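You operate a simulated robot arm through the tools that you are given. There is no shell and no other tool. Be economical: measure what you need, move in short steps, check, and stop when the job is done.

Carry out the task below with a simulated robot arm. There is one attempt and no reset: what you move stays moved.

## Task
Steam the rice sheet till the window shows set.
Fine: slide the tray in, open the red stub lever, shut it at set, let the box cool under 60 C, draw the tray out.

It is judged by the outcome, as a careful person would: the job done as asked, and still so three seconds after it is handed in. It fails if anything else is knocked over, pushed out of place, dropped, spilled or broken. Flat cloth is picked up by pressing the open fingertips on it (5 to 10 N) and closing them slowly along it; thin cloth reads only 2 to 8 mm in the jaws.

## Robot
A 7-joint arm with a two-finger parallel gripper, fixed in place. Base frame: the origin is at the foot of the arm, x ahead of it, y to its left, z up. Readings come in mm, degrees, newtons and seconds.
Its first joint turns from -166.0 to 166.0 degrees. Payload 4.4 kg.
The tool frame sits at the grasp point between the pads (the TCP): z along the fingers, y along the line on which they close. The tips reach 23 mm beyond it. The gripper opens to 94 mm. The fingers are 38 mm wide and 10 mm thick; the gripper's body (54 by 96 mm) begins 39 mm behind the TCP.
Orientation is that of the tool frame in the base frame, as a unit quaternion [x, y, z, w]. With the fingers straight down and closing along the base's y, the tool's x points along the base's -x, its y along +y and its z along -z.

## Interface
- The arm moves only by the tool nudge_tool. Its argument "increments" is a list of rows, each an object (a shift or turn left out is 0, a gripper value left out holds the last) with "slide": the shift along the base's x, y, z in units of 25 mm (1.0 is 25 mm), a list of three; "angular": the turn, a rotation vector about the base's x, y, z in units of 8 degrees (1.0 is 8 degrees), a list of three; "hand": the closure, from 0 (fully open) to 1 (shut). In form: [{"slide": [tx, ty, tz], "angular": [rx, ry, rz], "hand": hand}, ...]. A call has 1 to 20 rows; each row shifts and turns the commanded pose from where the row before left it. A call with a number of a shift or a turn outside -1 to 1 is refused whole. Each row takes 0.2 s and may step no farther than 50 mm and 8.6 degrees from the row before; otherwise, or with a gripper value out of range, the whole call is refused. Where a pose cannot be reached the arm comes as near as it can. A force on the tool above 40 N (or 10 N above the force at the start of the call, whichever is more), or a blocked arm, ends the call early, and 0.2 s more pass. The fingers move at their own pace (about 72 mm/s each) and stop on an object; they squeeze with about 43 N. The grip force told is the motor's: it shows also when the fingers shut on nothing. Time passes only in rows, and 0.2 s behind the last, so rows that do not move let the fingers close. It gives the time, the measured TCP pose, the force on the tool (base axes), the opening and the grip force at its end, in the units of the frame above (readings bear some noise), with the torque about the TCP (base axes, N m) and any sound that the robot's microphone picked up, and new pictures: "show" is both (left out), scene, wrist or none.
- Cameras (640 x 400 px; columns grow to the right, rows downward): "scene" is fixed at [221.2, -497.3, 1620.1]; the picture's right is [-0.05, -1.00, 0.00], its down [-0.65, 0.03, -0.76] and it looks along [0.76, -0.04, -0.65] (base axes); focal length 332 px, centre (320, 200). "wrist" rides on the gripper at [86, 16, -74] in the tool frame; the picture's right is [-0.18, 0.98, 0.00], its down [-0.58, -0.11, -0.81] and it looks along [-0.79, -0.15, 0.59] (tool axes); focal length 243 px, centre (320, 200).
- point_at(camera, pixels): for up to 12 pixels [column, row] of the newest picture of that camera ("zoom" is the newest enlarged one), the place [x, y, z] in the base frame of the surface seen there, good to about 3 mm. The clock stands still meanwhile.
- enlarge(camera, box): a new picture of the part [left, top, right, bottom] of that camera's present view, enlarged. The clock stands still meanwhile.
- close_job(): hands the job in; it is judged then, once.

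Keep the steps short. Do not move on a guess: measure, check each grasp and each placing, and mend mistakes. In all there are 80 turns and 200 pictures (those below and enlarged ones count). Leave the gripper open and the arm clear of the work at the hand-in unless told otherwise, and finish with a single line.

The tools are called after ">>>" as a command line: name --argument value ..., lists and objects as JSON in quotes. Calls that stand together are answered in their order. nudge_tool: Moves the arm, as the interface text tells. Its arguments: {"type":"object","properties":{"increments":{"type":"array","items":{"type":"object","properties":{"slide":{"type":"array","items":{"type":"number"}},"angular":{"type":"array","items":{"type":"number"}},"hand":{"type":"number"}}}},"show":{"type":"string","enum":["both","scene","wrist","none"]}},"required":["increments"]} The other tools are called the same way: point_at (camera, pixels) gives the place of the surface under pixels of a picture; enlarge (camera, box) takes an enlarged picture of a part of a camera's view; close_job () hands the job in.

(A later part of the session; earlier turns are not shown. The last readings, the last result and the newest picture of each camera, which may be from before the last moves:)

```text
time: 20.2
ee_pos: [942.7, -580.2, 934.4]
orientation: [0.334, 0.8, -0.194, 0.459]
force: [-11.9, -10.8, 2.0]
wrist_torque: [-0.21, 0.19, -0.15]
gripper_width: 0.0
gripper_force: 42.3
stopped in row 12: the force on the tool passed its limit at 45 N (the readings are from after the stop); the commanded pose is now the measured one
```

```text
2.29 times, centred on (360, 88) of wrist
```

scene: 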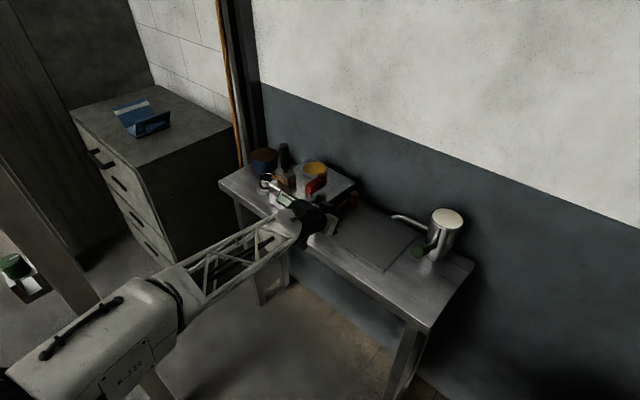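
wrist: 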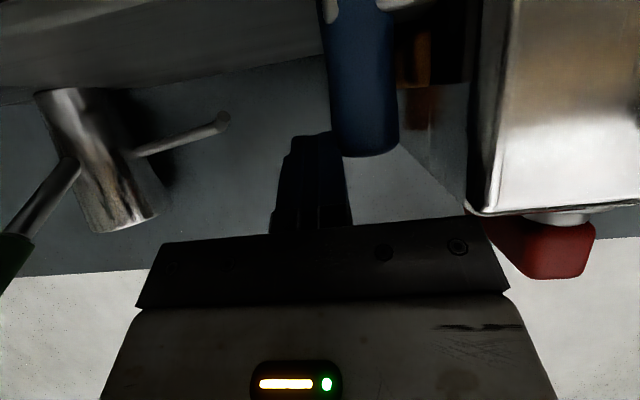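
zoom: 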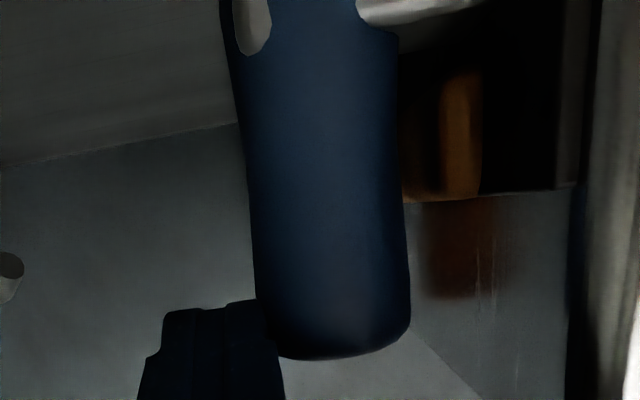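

A firm stop with the fingers on the post: the tray is fully in. I'll retreat, rise, and look at the red lever from above with less tilt.

>>> nudge_tool --increments '[{"slide": [-0.15, -0.15, 0]}, {"slide": [-0.7, 0.7, 0]}, {"slide": [-0.7, 0.7, 0]}, {"slide": [-0.7, 0.7, 0.5]}, {"slide": [-0.4, 0.4, 1]}, {"slide": [0, 0, 1], "angular": [0.6, 0.6, 0]}, {"slide": [0.5, 0.5, 1], "angular": [0.6, 0.6, 0]}, {"slide": [0.5, 0.5, 1], "angular": [0.6, 0.6, 0]}, {"slide": [0.6, 0.6, 1], "angular": [0.6, 0.6, 0]}, {"slide": [0.6, 0.6, 0.5], "angular": [0.6, 0.6, 0]}]'

>>> enlarge --camera "wrist" --box '[200, 0, 520, 200]'

>>> enlarge --camera "scene" --box '[270, 160, 350, 215]'

```text
time: 22.4
ee_pos: [930.6, -466.0, 1082.6]
orientation: [0.374, 0.9, -0.088, 0.204]
force: [0.1, -0.6, 0.0]
wrist_torque: [-0.03, -0.01, 0.01]
gripper_width: 0.0
gripper_force: 42.4
```

scene: 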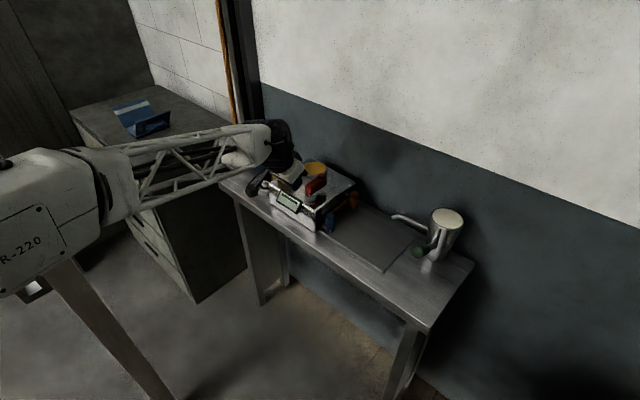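
wrist: 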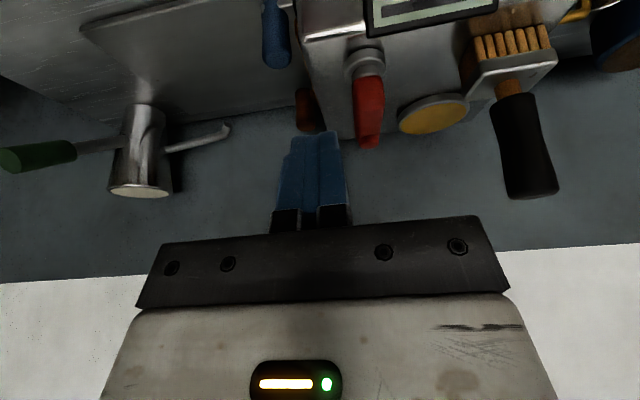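

```text
2.00 times, centred on (360, 100) of wrist
```

zoom: 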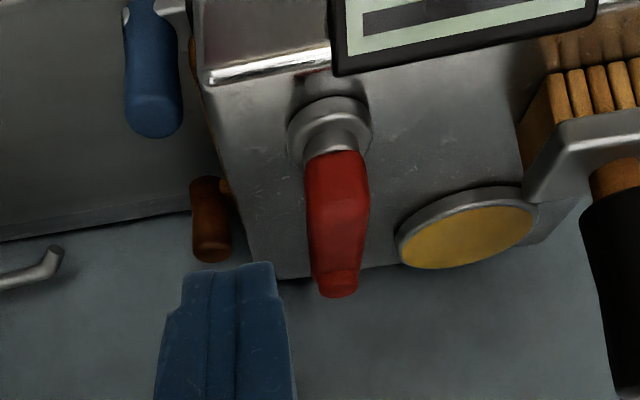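

```text
7.27 times, centred on (310, 188) of scene
```

zoom: 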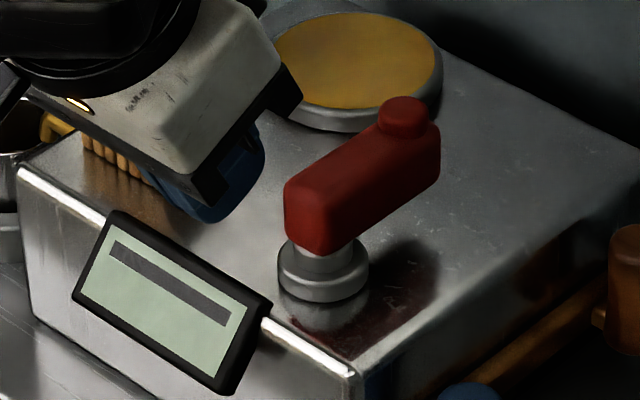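

The lever lies along +v at u≈367 (z 968–1000) on a vertical pivot. I'll open the jaws to 50 mm, tilt to 45° and come over it, staying above.

>>> nudge_tool --increments '[{"slide": [0.36, 0.36, -0.3], "angular": [-0.573, -0.573, 0], "hand": 0.47}, {"slide": [0.36, 0.36, -0.3], "angular": [-0.573, -0.573, 0]}, {"slide": [0.36, 0.36, -0.3], "angular": [-0.573, -0.573, 0]}, {"slide": [0.775, -0.775, 0]}, {"slide": [0.775, -0.775, 0]}, {"slide": [0.775, -0.775, 0]}, {"slide": [0.775, -0.775, 0]}, {"slide": [0.775, -0.775, 0]}]'

>>> enlarge --camera "scene" --box '[270, 150, 350, 205]'

```text
time: 24.2
ee_pos: [1058.6, -537.4, 1063.0]
orientation: [0.355, 0.851, -0.151, 0.356]
force: [-0.1, -0.2, 0.5]
wrist_torque: [0.04, 0.05, 0.0]
gripper_width: 49.5
gripper_force: 0.1
```

scene: 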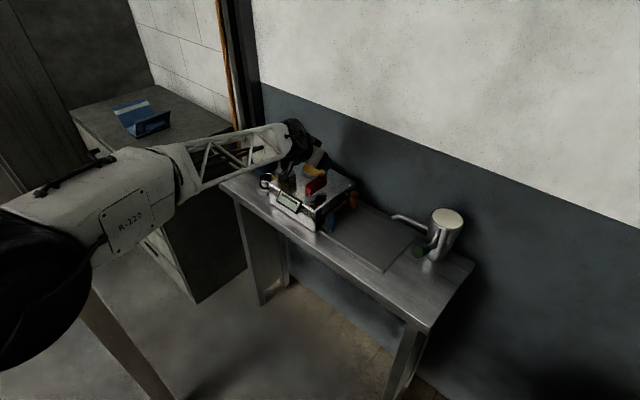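
wrist: 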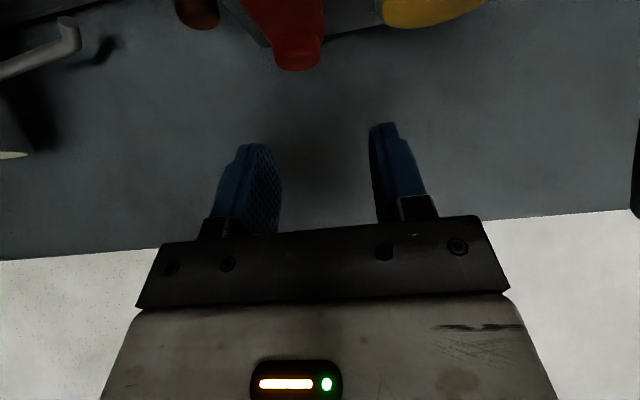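

```text
7.27 times, centred on (310, 178) of scene
```

zoom: 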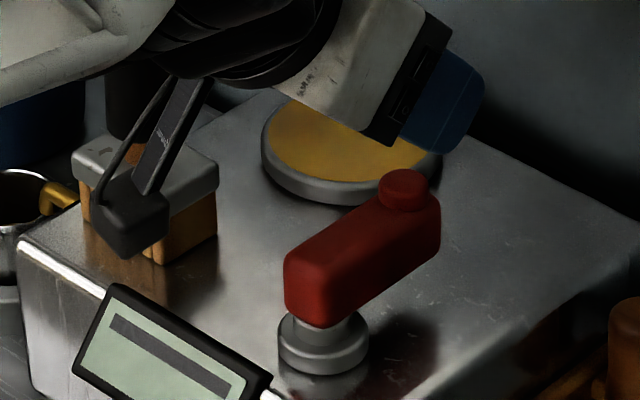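

I'll measure the lever sides, knob and brush from these views before lowering.

>>> point_at --camera "zoom" --pixels '[[405, 180], [290, 290], [345, 320], [435, 260], [350, 230], [320, 260], [325, 355], [215, 185], [215, 240], [150, 150], [130, 70], [110, 290]]'

>>> point_at --camera "wrist" --pixels '[[298, 65], [272, 45], [322, 45], [262, 20], [325, 10], [297, 30]]'

```text
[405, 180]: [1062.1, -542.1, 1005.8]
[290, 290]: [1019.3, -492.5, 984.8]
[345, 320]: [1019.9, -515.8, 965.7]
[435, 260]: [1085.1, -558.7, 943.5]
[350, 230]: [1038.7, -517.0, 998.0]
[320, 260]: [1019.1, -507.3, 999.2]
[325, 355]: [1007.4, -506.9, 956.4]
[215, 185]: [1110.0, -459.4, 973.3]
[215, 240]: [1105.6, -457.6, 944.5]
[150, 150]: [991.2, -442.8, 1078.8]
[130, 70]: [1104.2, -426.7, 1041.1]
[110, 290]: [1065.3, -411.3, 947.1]
```

```text
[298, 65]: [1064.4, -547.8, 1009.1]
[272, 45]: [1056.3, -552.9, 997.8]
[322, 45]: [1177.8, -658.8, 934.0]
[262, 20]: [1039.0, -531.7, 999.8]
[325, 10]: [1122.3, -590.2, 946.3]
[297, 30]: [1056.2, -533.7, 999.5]
```

Lever spans u 357–380; jaws at u=368 straddle it. Lowering to z≈1003.

>>> nudge_tool --increments '[{"slide": [0, 0, -0.8]}, {"slide": [0, 0, -0.8]}, {"slide": [0, 0, -0.8]}]'

>>> enlarge --camera "scene" --box '[270, 150, 350, 205]'

```text
time: 25.0
ee_pos: [1056.9, -536.8, 1002.8]
orientation: [0.354, 0.852, -0.15, 0.355]
force: [-0.8, 0.2, -0.2]
wrist_torque: [0.02, -0.01, 0.02]
gripper_width: 49.9
gripper_force: 0.0
```

scene: 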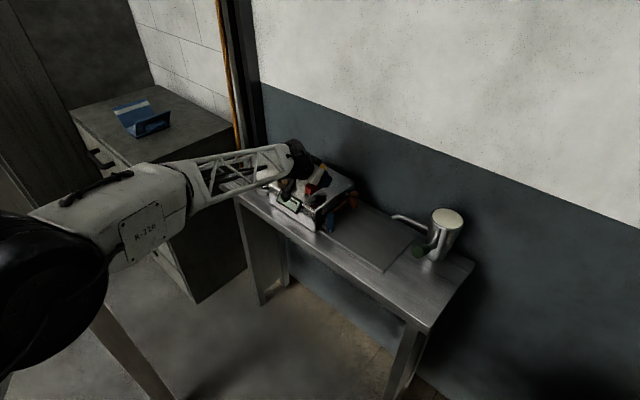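
wrist: 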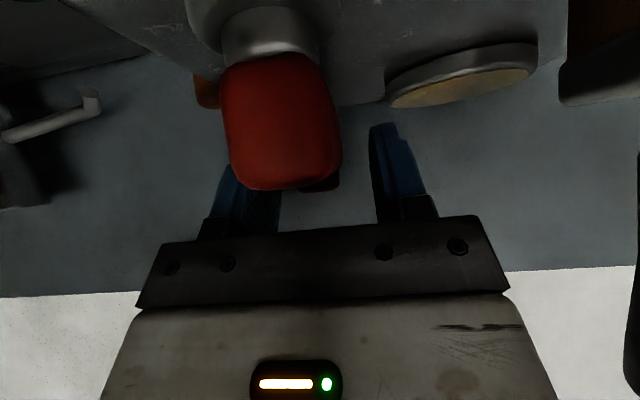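

```text
7.27 times, centred on (310, 178) of scene
```

zoom: 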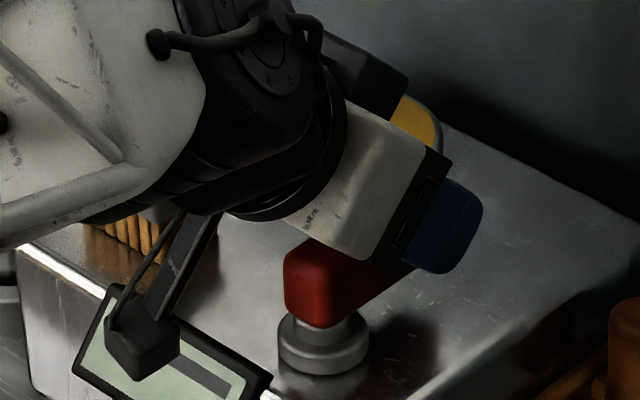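

Straddled. I'll gently push toward -u about 18 mm (11 mm past contact) and read the force.

>>> nudge_tool --increments '[{"slide": [-0.15, -0.15, 0]}, {"slide": [-0.1, -0.1, 0]}, {"slide": [-0.1, -0.1, 0]}, {"slide": [-0.1, -0.1, 0]}, {"slide": [-0.05, -0.05, 0]}]' --show "wrist"

```text
time: 26.2
ee_pos: [1044.8, -546.0, 1002.2]
orientation: [0.354, 0.852, -0.15, 0.355]
force: [8.2, 5.9, -1.5]
wrist_torque: [0.02, -0.26, 0.03]
gripper_width: 54.1
gripper_force: 4.5
```

wrist: 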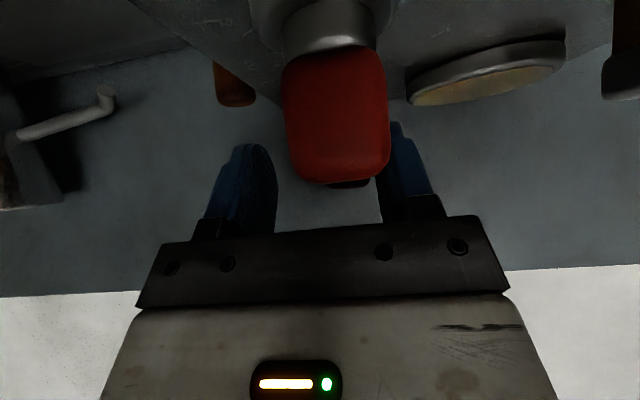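

The lever did not turn; it resisted with 10 N and pushed the finger open. So try +u: back to centre and the same test the other way.

>>> nudge_tool --increments '[{"slide": [0.3, 0.3, 0]}, {"slide": [0.2, 0.2, 0]}, {"slide": [0.2, 0.2, 0]}, {"slide": [0.1, 0.1, 0]}, {"slide": [0.1, 0.1, 0]}, {"slide": [0.1, 0.1, 0]}]' --show "wrist"

```text
time: 27.6
ee_pos: [1069.1, -523.5, 1003.8]
orientation: [0.356, 0.851, -0.151, 0.355]
force: [-0.6, -25.7, 8.1]
wrist_torque: [-0.23, 0.09, 1.02]
gripper_width: 57.8
gripper_force: 8.8
```

wrist: 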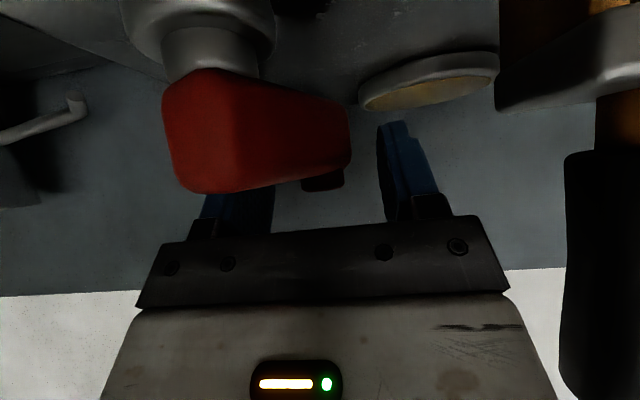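

>>> enlarge --camera "scene" --box '[270, 150, 350, 205]'

>>> point_at --camera "wrist" --pixels '[[323, 182], [340, 150], [250, 180], [345, 110], [200, 40], [215, 110]]'

```text
7.27 times, centred on (310, 178) of scene
```

zoom: 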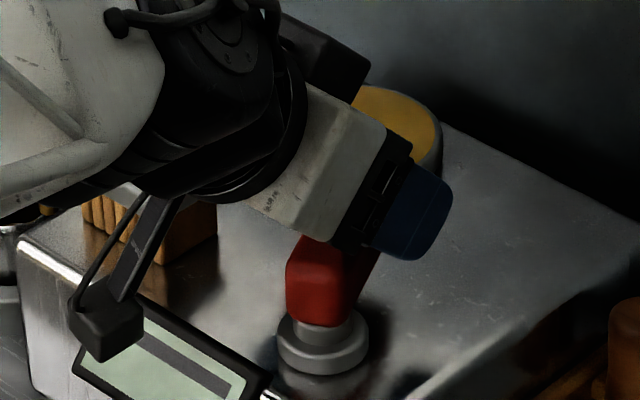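

```text
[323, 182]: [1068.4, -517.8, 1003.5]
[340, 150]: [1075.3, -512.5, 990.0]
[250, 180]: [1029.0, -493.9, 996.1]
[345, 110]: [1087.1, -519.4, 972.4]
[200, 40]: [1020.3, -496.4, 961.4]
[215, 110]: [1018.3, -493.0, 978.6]
```

The lever has turned about 28° toward +u (knob now at u=389, v=1122), so that is the opening direction. A closed fist will push better: I'll lift, close, set down behind it and continue the arc.

>>> nudge_tool --increments '[{"slide": [-0.1, -0.1, 0]}, {"slide": [0, 0, 0.95]}, {"slide": [0, 0, 0.95], "hand": 1}, {"slide": [-0.2, -0.55, 0]}, {"slide": [-0.2, -0.55, 0]}, {"slide": [0, 0, -0.95]}, {"slide": [0, 0, -0.95]}, {"slide": [0.31, 0.48, 0]}, {"slide": [0.226, 0.45, 0]}, {"slide": [0.226, 0.45, 0]}]'

>>> enlarge --camera "scene" --box '[260, 150, 350, 215]'

```text
time: 29.8
ee_pos: [1076.3, -517.9, 1001.8]
orientation: [0.356, 0.852, -0.151, 0.353]
force: [0.2, -1.7, 1.5]
wrist_torque: [0.03, 0.0, 0.02]
gripper_width: 0.1
gripper_force: 42.4
```

scene: 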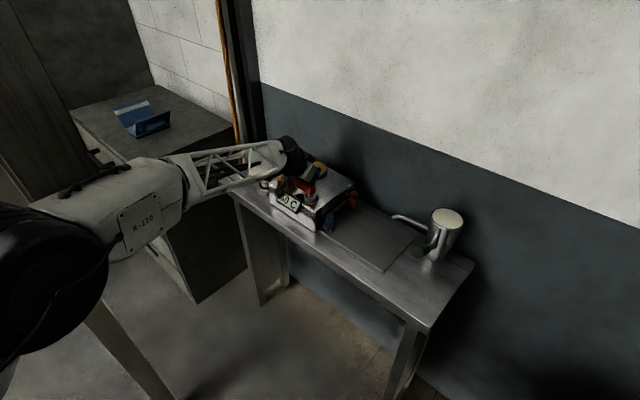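
wrist: 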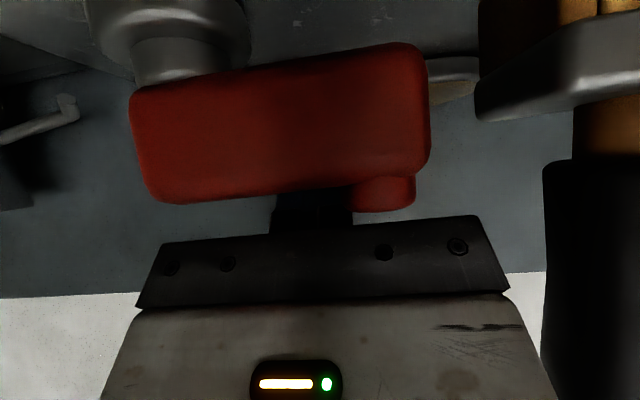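

```text
6.15 times, centred on (305, 182) of scene
```

zoom: 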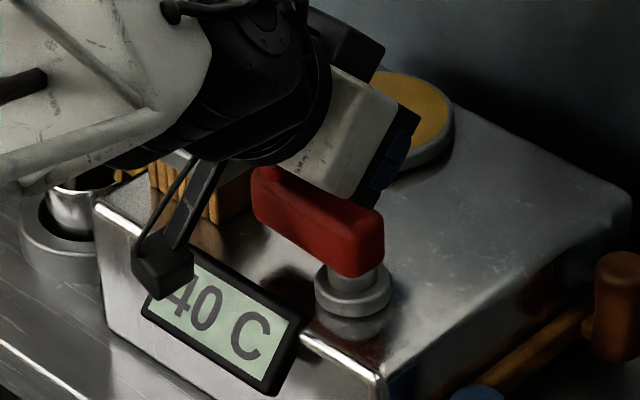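

The window now reads "40 C", and the lever swung to about 80–90°. I'll lift and draw back to the front of the lever, ready for shutting, and watch the window.

>>> nudge_tool --increments '[{"slide": [0, 0, 0.95]}, {"slide": [0, 0, 0.95]}, {"slide": [-0.8, 0.9, 0.6]}, {"slide": [-0.8, 0.9, 0.6]}, {"slide": [-0.8, 0.9, 0.3]}]' --show "wrist"

>>> enlarge --camera "scene" --box '[260, 150, 350, 215]'

```text
time: 31.0
ee_pos: [1015.2, -451.5, 1084.7]
orientation: [0.355, 0.852, -0.15, 0.354]
force: [0.4, -0.2, -1.7]
wrist_torque: [0.0, -0.04, -0.01]
gripper_width: 0.0
gripper_force: 42.5
```

wrist: 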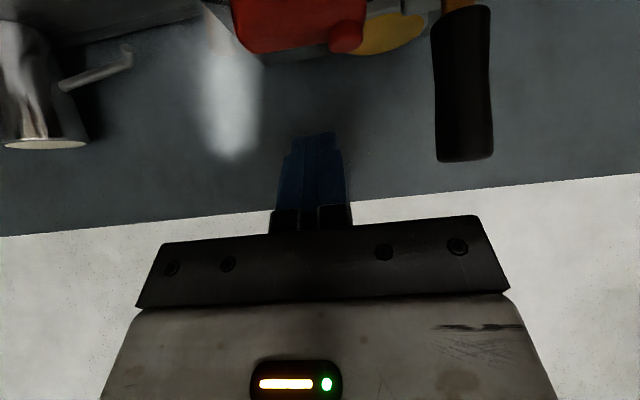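

```text
6.15 times, centred on (305, 182) of scene
```

zoom: 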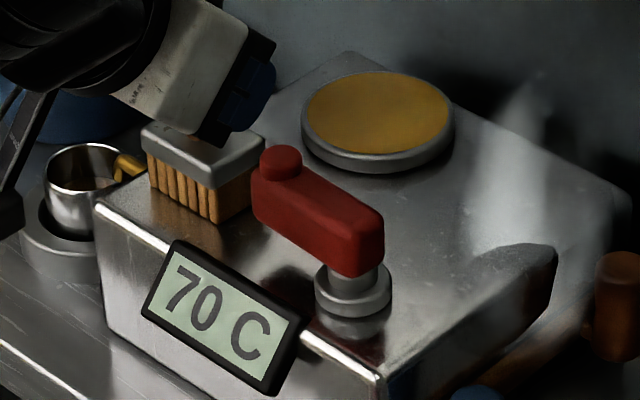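

70 C and steam visible. I'll measure the lever's open pose to prepare the shutting push.

>>> point_at --camera "zoom" --pixels '[[282, 155], [262, 195], [320, 215], [365, 250], [345, 215], [345, 290], [300, 185], [255, 180], [260, 140], [300, 355], [200, 240]]'

```text
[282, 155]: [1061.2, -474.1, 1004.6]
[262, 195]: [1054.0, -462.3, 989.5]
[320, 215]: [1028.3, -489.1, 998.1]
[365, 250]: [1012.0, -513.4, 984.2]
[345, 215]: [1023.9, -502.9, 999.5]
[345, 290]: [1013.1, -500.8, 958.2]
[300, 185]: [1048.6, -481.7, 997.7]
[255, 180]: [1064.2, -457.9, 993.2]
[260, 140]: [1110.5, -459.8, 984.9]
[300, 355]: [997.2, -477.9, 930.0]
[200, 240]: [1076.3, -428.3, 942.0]
```

The lever is open at 90° along +u (knob u=415, v=1086). I'll move down to a waiting spot in front of it and check the window stays visible.

>>> nudge_tool --increments '[{"slide": [-0.2, 0.2, -0.9]}, {"slide": [0, 0, -0.9]}]' --show "none"

>>> enlarge --camera "scene" --box '[260, 150, 350, 215]'

```text
time: 31.6
ee_pos: [1011.9, -446.6, 1041.5]
orientation: [0.355, 0.852, -0.15, 0.355]
force: [-0.6, -0.6, 0.5]
wrist_torque: [0.01, 0.03, 0.05]
gripper_width: 0.0
gripper_force: 42.7
```

```text
6.15 times, centred on (305, 182) of scene
```

zoom: 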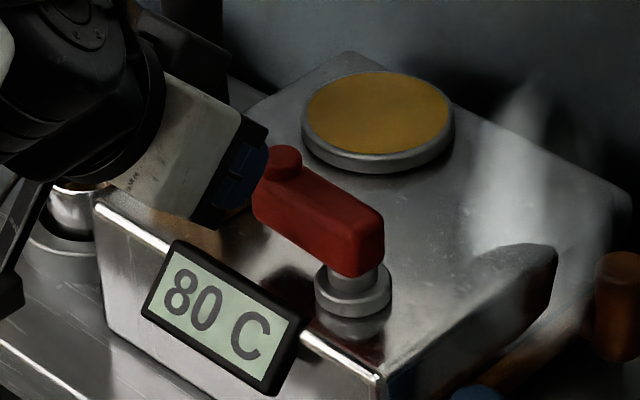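

80 C, window clear. Down to z≈1003, fully ready.

>>> nudge_tool --increments '[{"slide": [0, 0, -0.8]}, {"slide": [0, 0, -0.74]}]' --show "none"

>>> enlarge --camera "scene" --box '[260, 150, 350, 215]'

```text
time: 32.2
ee_pos: [1011.6, -447.3, 1003.7]
orientation: [0.355, 0.852, -0.151, 0.354]
force: [-0.1, -0.6, -0.1]
wrist_torque: [-0.03, 0.01, 0.05]
gripper_width: 0.1
gripper_force: 42.0
```

```text
6.15 times, centred on (305, 182) of scene
```

zoom: 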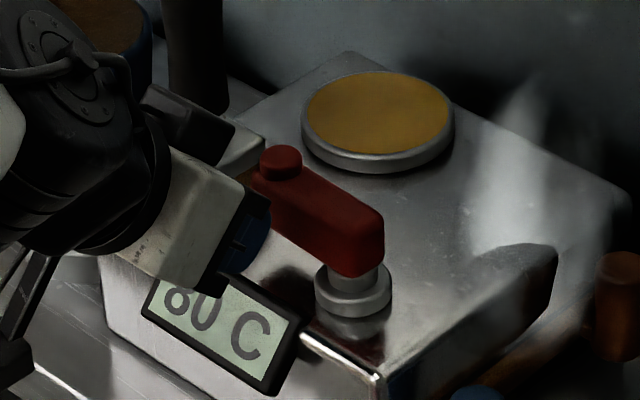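

Still readable. I'll wait in short holds and watch.

>>> nudge_tool --increments '[{"slide": [0, 0, 0]}, {"slide": [0, 0, 0]}, {"slide": [0, 0, 0]}, {"slide": [0, 0, 0]}, {"slide": [0, 0, 0]}]' --show "none"

>>> enlarge --camera "scene" --box '[270, 175, 320, 215]'

```text
time: 33.4
ee_pos: [1010.1, -446.4, 1002.0]
orientation: [0.355, 0.852, -0.151, 0.355]
force: [0.4, -0.7, 1.2]
wrist_torque: [-0.01, 0.01, -0.01]
gripper_width: 0.0
gripper_force: 42.6
```

```text
10.00 times, centred on (295, 195) of scene
```

zoom: 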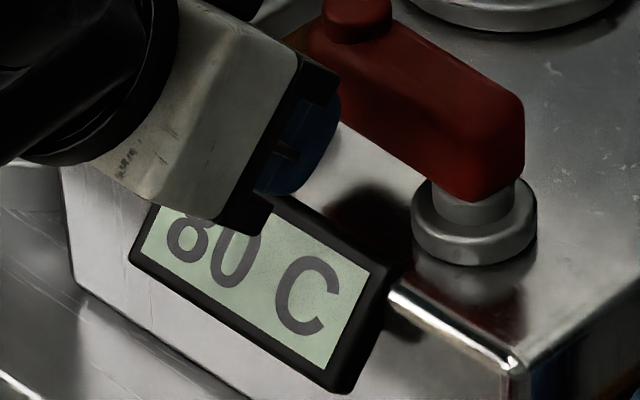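

>>> nudge_tool --increments '[{"slide": [0, 0, 0]}, {"slide": [0, 0, 0]}, {"slide": [0, 0, 0]}, {"slide": [0, 0, 0]}, {"slide": [0, 0, 0]}, {"slide": [0, 0, 0]}, {"slide": [0, 0, 0]}]' --show "none"

>>> enlarge --camera "scene" --box '[270, 175, 320, 215]'

```text
time: 35.0
ee_pos: [1011.1, -446.7, 1002.5]
orientation: [0.355, 0.852, -0.151, 0.354]
force: [-0.3, 0.2, 0.6]
wrist_torque: [0.0, -0.01, 0.0]
gripper_width: 0.0
gripper_force: 42.5
```

```text
10.00 times, centred on (295, 195) of scene
```

zoom: 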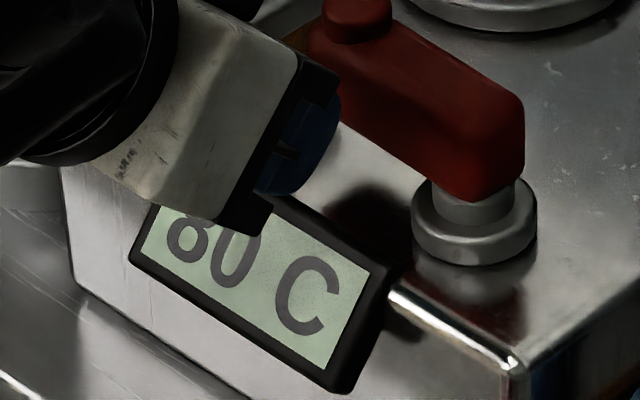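

>>> nudge_tool --increments '[{"slide": [0, 0, 0]}, {"slide": [0, 0, 0]}, {"slide": [0, 0, 0]}, {"slide": [0, 0, 0]}, {"slide": [0, 0, 0]}, {"slide": [0, 0, 0]}, {"slide": [0, 0, 0]}, {"slide": [0, 0, 0]}]' --show "none"

>>> enlarge --camera "scene" --box '[270, 175, 320, 215]'

```text
time: 36.8
ee_pos: [1009.8, -445.8, 1002.3]
orientation: [0.356, 0.851, -0.151, 0.355]
force: [-0.4, 0.3, -1.0]
wrist_torque: [-0.01, -0.01, -0.01]
gripper_width: 0.2
gripper_force: 42.8
```

```text
10.00 times, centred on (295, 195) of scene
```

zoom: 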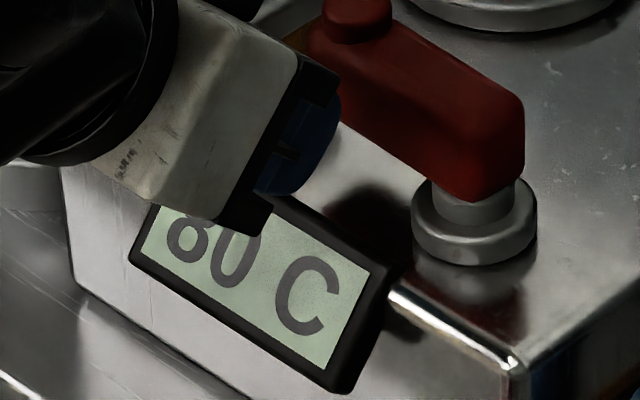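

>>> nudge_tool --increments '[{"slide": [0, 0, 0]}, {"slide": [0, 0, 0]}, {"slide": [0, 0, 0]}, {"slide": [0, 0, 0]}, {"slide": [0, 0, 0]}, {"slide": [0, 0, 0]}, {"slide": [0, 0, 0]}, {"slide": [0, 0, 0]}]' --show "none"

>>> enlarge --camera "scene" --box '[270, 175, 320, 215]'

```text
time: 38.6
ee_pos: [1010.7, -445.3, 1002.0]
orientation: [0.355, 0.852, -0.151, 0.354]
force: [0.7, -0.1, 0.2]
wrist_torque: [0.02, 0.0, 0.02]
gripper_width: 0.0
gripper_force: 41.9
```

```text
10.00 times, centred on (295, 195) of scene
```

zoom: 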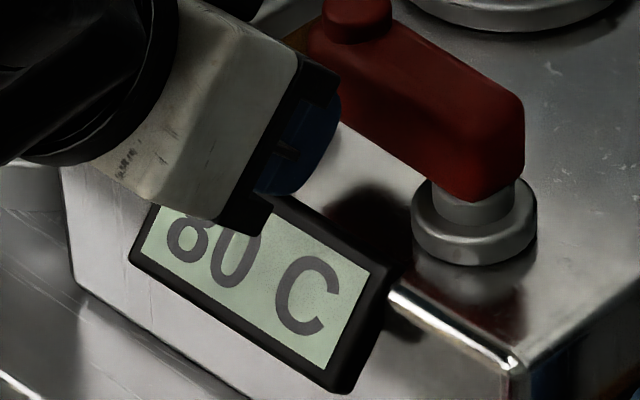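

>>> nudge_tool --increments '[{"slide": [0, 0, 0]}, {"slide": [0, 0, 0]}, {"slide": [0, 0, 0]}, {"slide": [0, 0, 0]}, {"slide": [0, 0, 0]}, {"slide": [0, 0, 0]}, {"slide": [0, 0, 0]}, {"slide": [0, 0, 0]}]' --show "none"

>>> enlarge --camera "scene" --box '[270, 175, 320, 215]'

```text
time: 40.4
ee_pos: [1011.9, -445.9, 1001.4]
orientation: [0.355, 0.852, -0.15, 0.354]
force: [-0.3, -0.3, -0.1]
wrist_torque: [0.03, 0.0, 0.01]
gripper_width: 0.1
gripper_force: 42.4
```

```text
10.00 times, centred on (295, 195) of scene
```

zoom: 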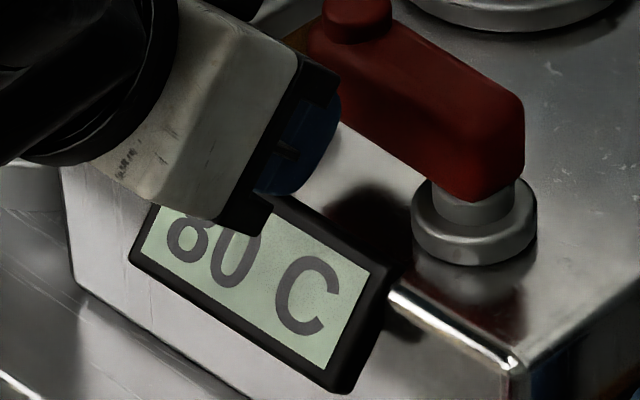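

>>> nudge_tool --increments '[{"slide": [0, 0, 0]}, {"slide": [0, 0, 0]}, {"slide": [0, 0, 0]}, {"slide": [0, 0, 0]}, {"slide": [0, 0, 0]}, {"slide": [0, 0, 0]}, {"slide": [0, 0, 0]}, {"slide": [0, 0, 0]}, {"slide": [0, 0, 0]}, {"slide": [0, 0, 0]}]' --show "none"

>>> enlarge --camera "scene" --box '[260, 150, 350, 215]'

```text
time: 42.6
ee_pos: [1010.1, -446.1, 1002.5]
orientation: [0.356, 0.852, -0.151, 0.354]
force: [0.2, 0.7, 0.1]
wrist_torque: [0.0, -0.01, -0.01]
gripper_width: 0.1
gripper_force: 41.9
```

```text
6.15 times, centred on (305, 182) of scene
```

zoom: 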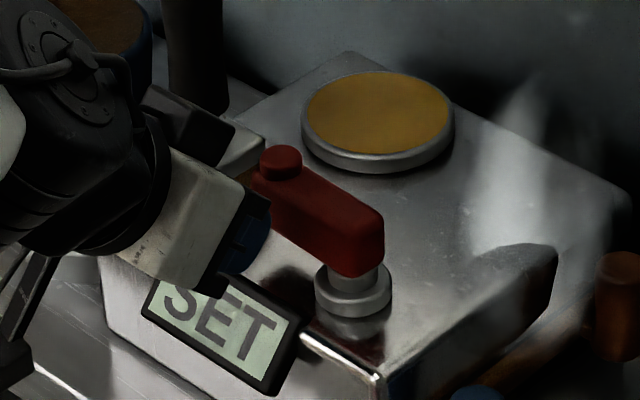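

SET. Shutting the lever now: push from its front toward +v, then round to -u.

>>> nudge_tool --increments '[{"slide": [0.88, -0.82, 0]}, {"slide": [0.57, -0.34, 0]}, {"slide": [0.57, -0.34, 0]}, {"slide": [0.3, -0.78, 0]}, {"slide": [0.01, -0.44, 0]}, {"slide": [-0.14, -0.25, 0]}, {"slide": [-0.15, -0.15, 0]}]' --show "wrist"

>>> enlarge --camera "scene" --box '[260, 150, 350, 215]'

```text
time: 44.1
ee_pos: [1068.5, -514.4, 1002.9]
orientation: [0.353, 0.853, -0.148, 0.355]
force: [10.0, 13.3, -0.6]
wrist_torque: [0.14, -0.13, -0.3]
gripper_width: 0.1
gripper_force: 42.2
stopped in row 7: the force on the tool passed its limit at 49 N (the readings are from after the stop); the commanded pose is now the measured one
```

wrist: 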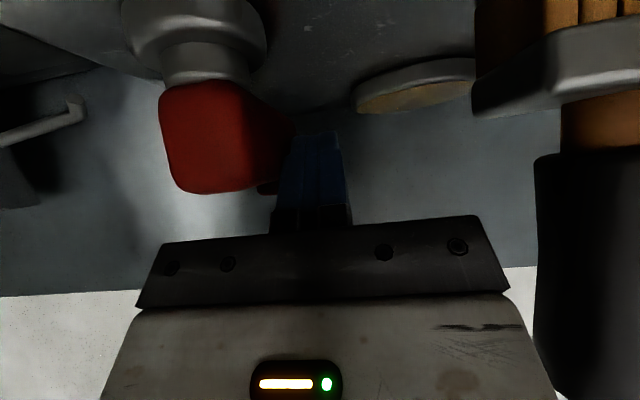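

```text
6.15 times, centred on (305, 182) of scene
```

zoom: 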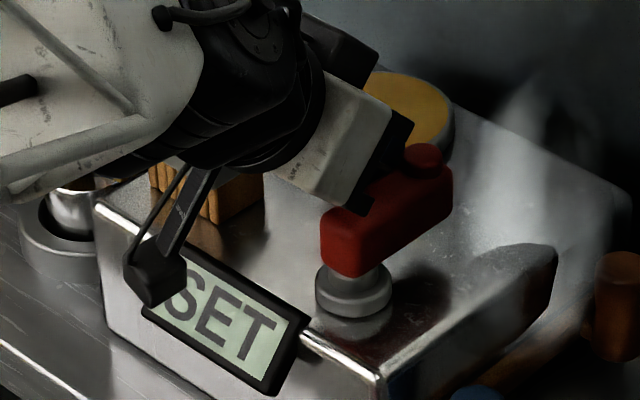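

The lever is back at its stop along +v. I'll ease off, lift away, and check the lever and window.

>>> nudge_tool --increments '[{"slide": [0.2, 0.2, 0]}, {"slide": [0, 0, 0.95]}, {"slide": [0, 0, 0.95]}, {"slide": [-0.8, 0.8, 0.5]}, {"slide": [-0.9, 0.9, 0]}, {"slide": [-0.9, 0.9, 0]}, {"slide": [-0.9, 0.9, 0]}]' --show "scene"

>>> enlarge --camera "scene" --box '[260, 150, 370, 225]'

```text
time: 45.7
ee_pos: [981.9, -423.6, 1062.9]
orientation: [0.354, 0.853, -0.149, 0.354]
force: [-0.4, -0.1, -0.4]
wrist_torque: [-0.02, -0.03, -0.01]
gripper_width: 0.1
gripper_force: 42.8
```

scene: 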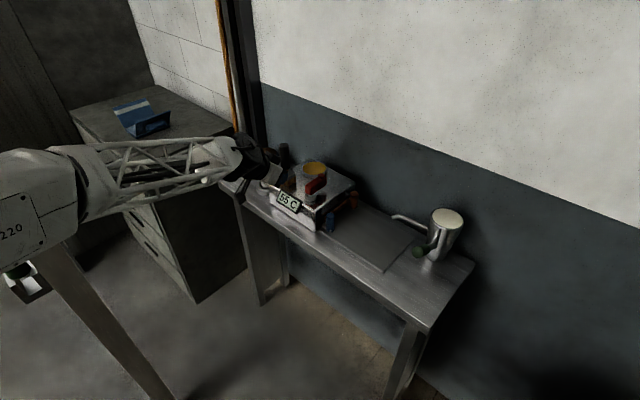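

```text
5.33 times, centred on (315, 188) of scene
```

zoom: 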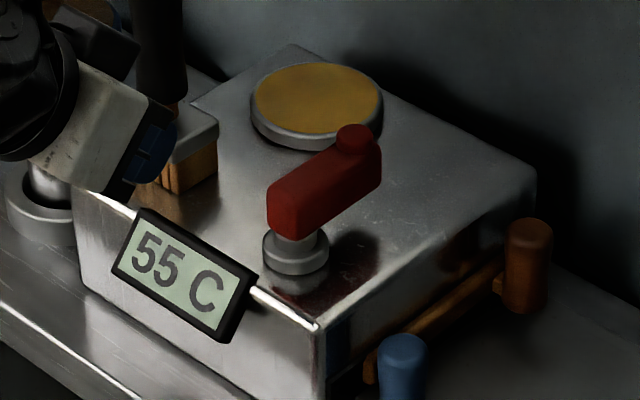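

The window shows 55 C, the steam has gone and the lever is shut. Now to fetch the tray: move to -u, tilt to 60°, yaw 12° so the inner bracket clears the box, and set the jaws to 37 mm in front of the blue grip.

>>> nudge_tool --increments '[{"slide": [-0.72, -0.62, 0], "hand": 0.6}, {"slide": [-0.72, -0.62, 0]}, {"slide": [-0.72, -0.62, 0], "angular": [-0.442, -0.442, 0]}, {"slide": [-0.72, -0.62, -0.8], "angular": [-0.442, -0.442, 0]}, {"slide": [-0.72, -0.62, -0.8], "angular": [-0.442, -0.442, 0]}, {"slide": [0, 0, -0.9], "angular": [0, 0, 0.75]}, {"slide": [0, 0, -0.9], "angular": [0, 0, 0.75]}, {"slide": [0, 0, -0.9]}, {"slide": [0, 0, -0.9]}]'

>>> enlarge --camera "scene" --box '[260, 150, 370, 225]'

```text
time: 47.7
ee_pos: [896.2, -499.7, 935.4]
orientation: [0.246, 0.829, -0.144, 0.482]
force: [0.3, -0.3, 1.0]
wrist_torque: [0.01, 0.03, -0.01]
gripper_width: 37.7
gripper_force: 0.1
```

scene: 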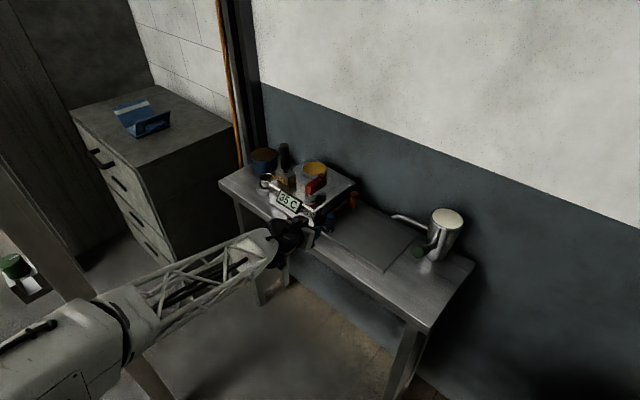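
wrist: 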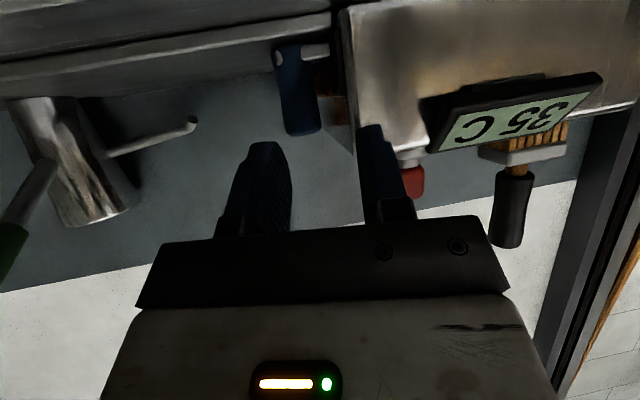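

```text
5.33 times, centred on (315, 188) of scene
```

zoom: 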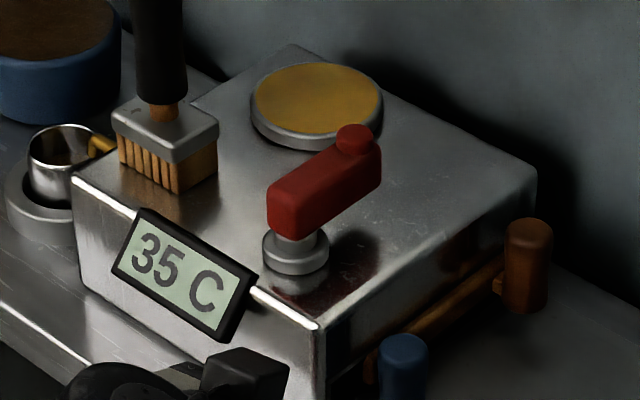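

35 C, well under 60. I'll measure the grip position for the approach.

>>> point_at --camera "wrist" --pixels '[[286, 120], [302, 120], [318, 115], [318, 95], [345, 110], [305, 132], [326, 80]]'

```text
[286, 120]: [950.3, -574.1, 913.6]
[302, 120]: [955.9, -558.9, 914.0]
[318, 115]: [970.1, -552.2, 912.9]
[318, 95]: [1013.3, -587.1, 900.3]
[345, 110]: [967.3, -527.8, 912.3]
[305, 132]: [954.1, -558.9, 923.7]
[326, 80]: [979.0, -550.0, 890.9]
```

The post is centred at u≈281. Approach along +v with the jaws at 37 mm.

>>> nudge_tool --increments '[{"slide": [0.62, -0.636, 0]}, {"slide": [0.62, -0.636, 0]}, {"slide": [0.62, -0.636, 0]}, {"slide": [0.55, -0.565, 0]}]' --show "wrist"

```text
time: 48.3
ee_pos: [921.4, -525.4, 932.5]
orientation: [0.245, 0.829, -0.145, 0.481]
force: [-86.7, 55.1, 25.1]
wrist_torque: [-0.08, -1.29, 2.44]
gripper_width: 36.9
gripper_force: 0.0
stopped in row 2: the force on the tool passed its limit at 163 N (the readings are from after the stop); the commanded pose is now the measured one
```

wrist: 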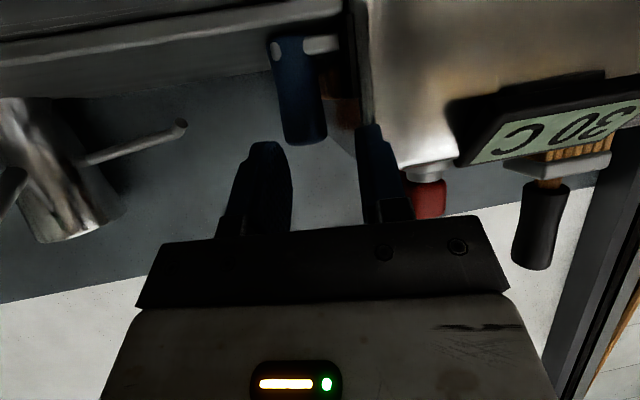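

The inner fingertip struck the box's front corner. Backing off at once, then checking that nothing shifted.

>>> nudge_tool --increments '[{"slide": [-0.4, 0.4, 0]}, {"slide": [-0.6, 0.6, 0]}]'

>>> enlarge --camera "scene" --box '[240, 140, 360, 220]'

```text
time: 48.9
ee_pos: [896.8, -498.1, 931.8]
orientation: [0.245, 0.83, -0.144, 0.48]
force: [0.4, 0.3, 0.0]
wrist_torque: [0.01, -0.01, 0.02]
gripper_width: 37.8
gripper_force: 0.2
```

scene: 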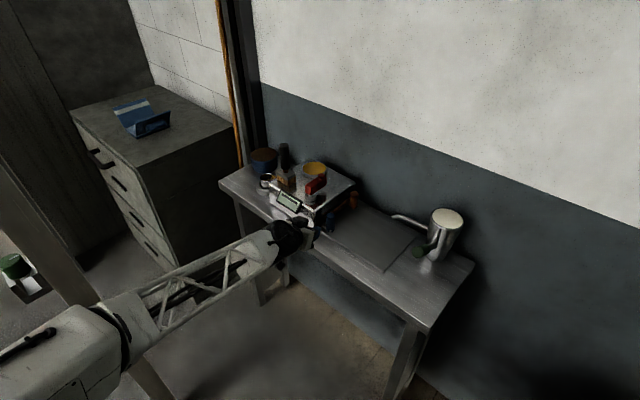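
wrist: 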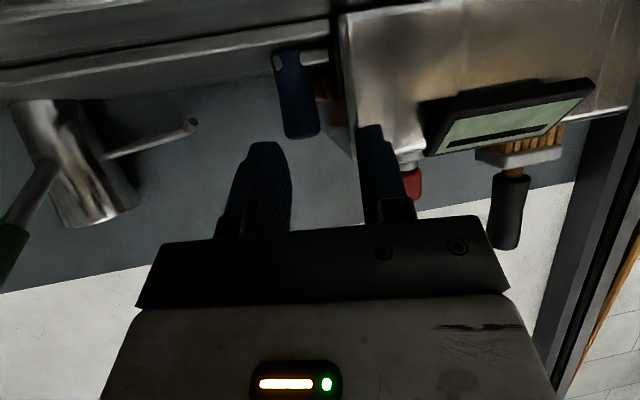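

```text
5.00 times, centred on (300, 180) of scene
```

zoom: 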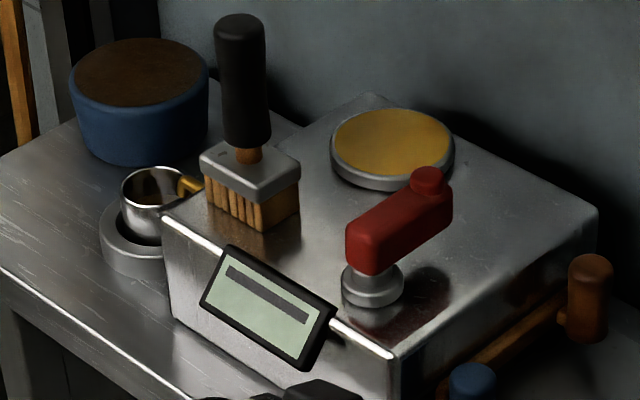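

Everything matches the starting view; nothing moved. I'll undo the yaw and use the pose in which I earlier withdrew cleanly (yaw 0, u=278, jaws ≈37 mm), approaching slowly.

>>> nudge_tool --increments '[{"slide": [-0.06, -0.06, 0], "angular": [0, 0, -0.75]}, {"slide": [-0.06, -0.06, 0], "angular": [0, 0, -0.75], "hand": 0.605}, {"slide": [0.4, -0.4, 0]}, {"slide": [0.3, -0.3, 0]}, {"slide": [0, 0, 0]}]'

>>> enlarge --camera "wrist" --box '[220, 20, 500, 195]'

```text
time: 50.1
ee_pos: [911.3, -521.3, 930.8]
orientation: [0.331, 0.8, -0.193, 0.461]
force: [-0.1, 0.2, 0.9]
wrist_torque: [-0.02, 0.0, -0.04]
gripper_width: 37.1
gripper_force: 0.1
```

scene: 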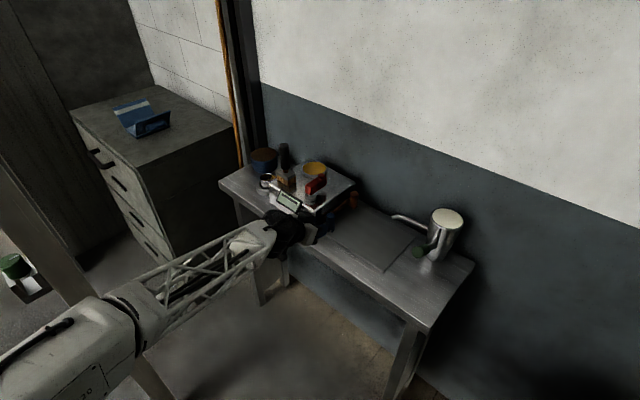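
wrist: 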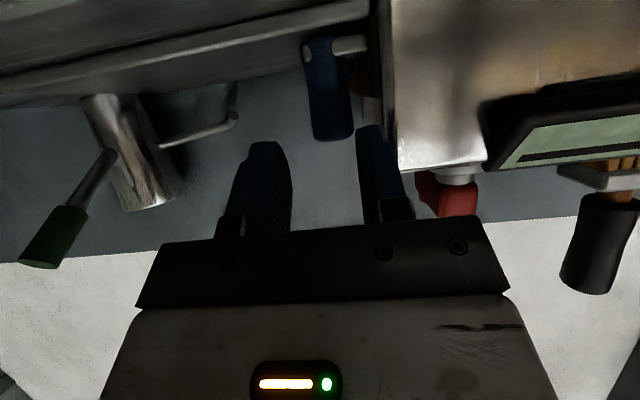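

```text
2.29 times, centred on (360, 108) of wrist
```

zoom: 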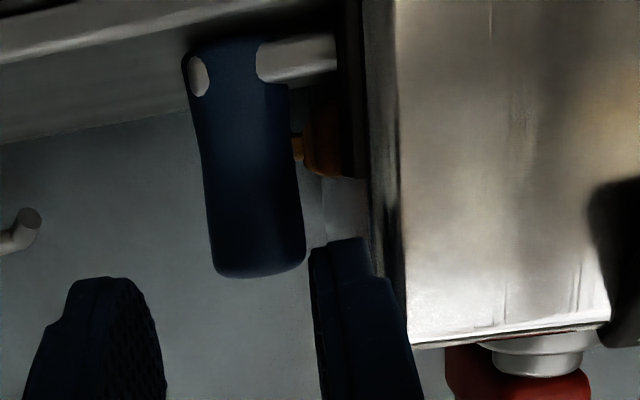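

Clear so far at v=1013. Shift u by +2, z +3, and continue slowly.

>>> nudge_tool --increments '[{"slide": [0.06, 0.06, 0.12]}, {"slide": [0.28, -0.28, 0]}, {"slide": [0.28, -0.28, 0]}, {"slide": [0.28, -0.28, 0]}]' --show "wrist"

>>> enlarge --camera "wrist" --box '[220, 20, 500, 195]'

```text
time: 51.1
ee_pos: [932.9, -540.6, 934.3]
orientation: [0.332, 0.799, -0.195, 0.462]
force: [-0.1, 0.3, 0.8]
wrist_torque: [0.02, -0.01, -0.01]
gripper_width: 37.2
gripper_force: 0.1
```

wrist: 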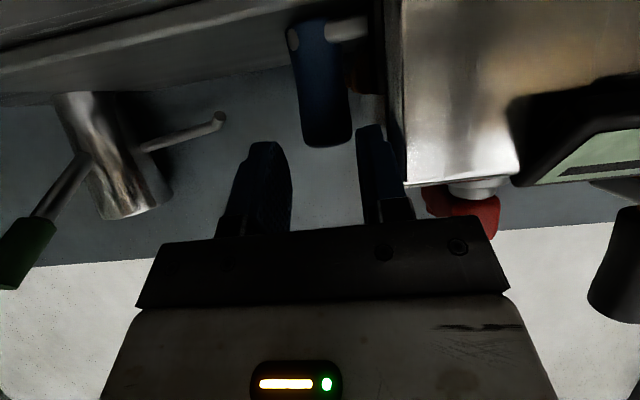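

```text
2.29 times, centred on (360, 108) of wrist
```

zoom: 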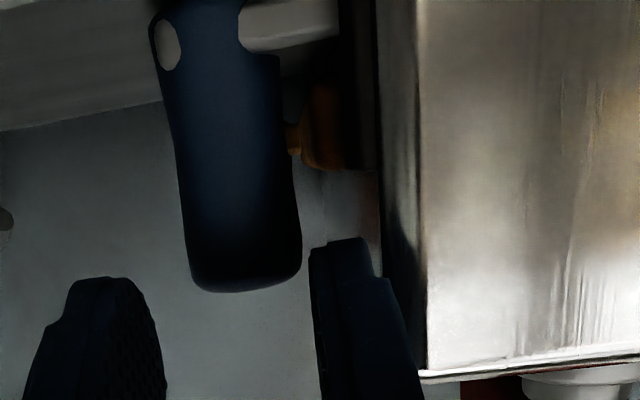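

No contact; the inner finger is between post and box. Continue 30 mm.

>>> nudge_tool --increments '[{"slide": [0.22, -0.22, 0]}, {"slide": [0.22, -0.22, 0]}, {"slide": [0.22, -0.22, 0]}, {"slide": [0.22, -0.22, 0]}]' --show "wrist"

```text
time: 52.1
ee_pos: [955.4, -562.3, 933.9]
orientation: [0.331, 0.8, -0.194, 0.462]
force: [-0.9, 0.2, 0.4]
wrist_torque: [0.03, 0.01, 0.0]
gripper_width: 37.4
gripper_force: 0.0
```

wrist: 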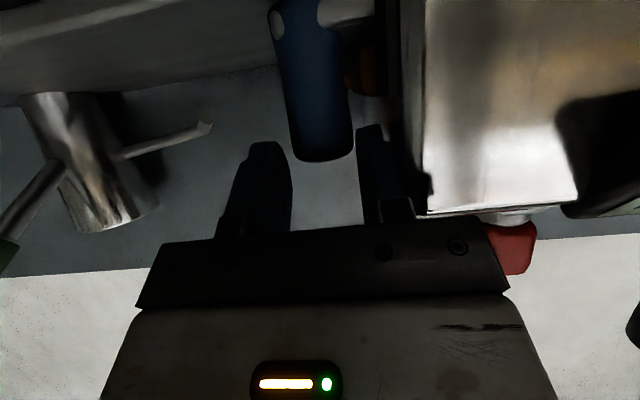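

Straddled with no force. Now draw along -u loosely (jaws 35 mm), 35 mm first.

>>> nudge_tool --increments '[{"slide": [-0.1, -0.1, 0], "hand": 0.65}, {"slide": [-0.2, -0.2, 0]}, {"slide": [-0.22, -0.22, 0]}, {"slide": [-0.25, -0.25, 0]}, {"slide": [-0.25, -0.25, 0]}]'

```text
time: 53.3
ee_pos: [930.1, -587.9, 932.6]
orientation: [0.331, 0.8, -0.194, 0.462]
force: [3.8, 1.5, 1.3]
wrist_torque: [0.04, -0.11, 0.02]
gripper_width: 34.8
gripper_force: 2.0
```

scene: 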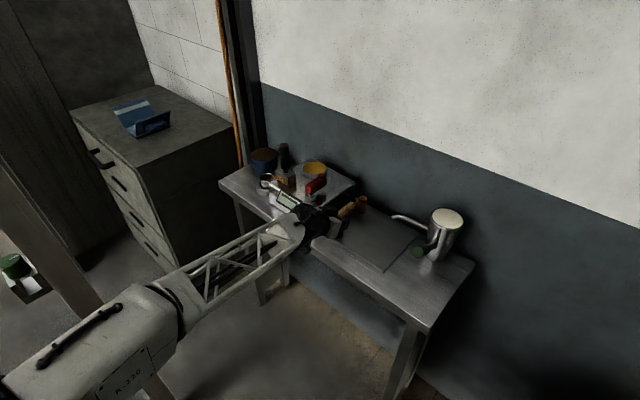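
wrist: 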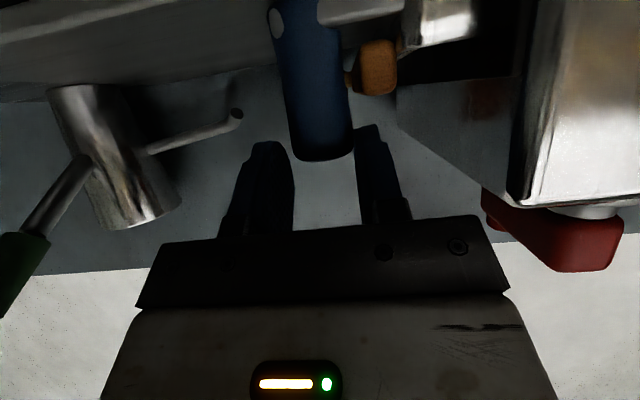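

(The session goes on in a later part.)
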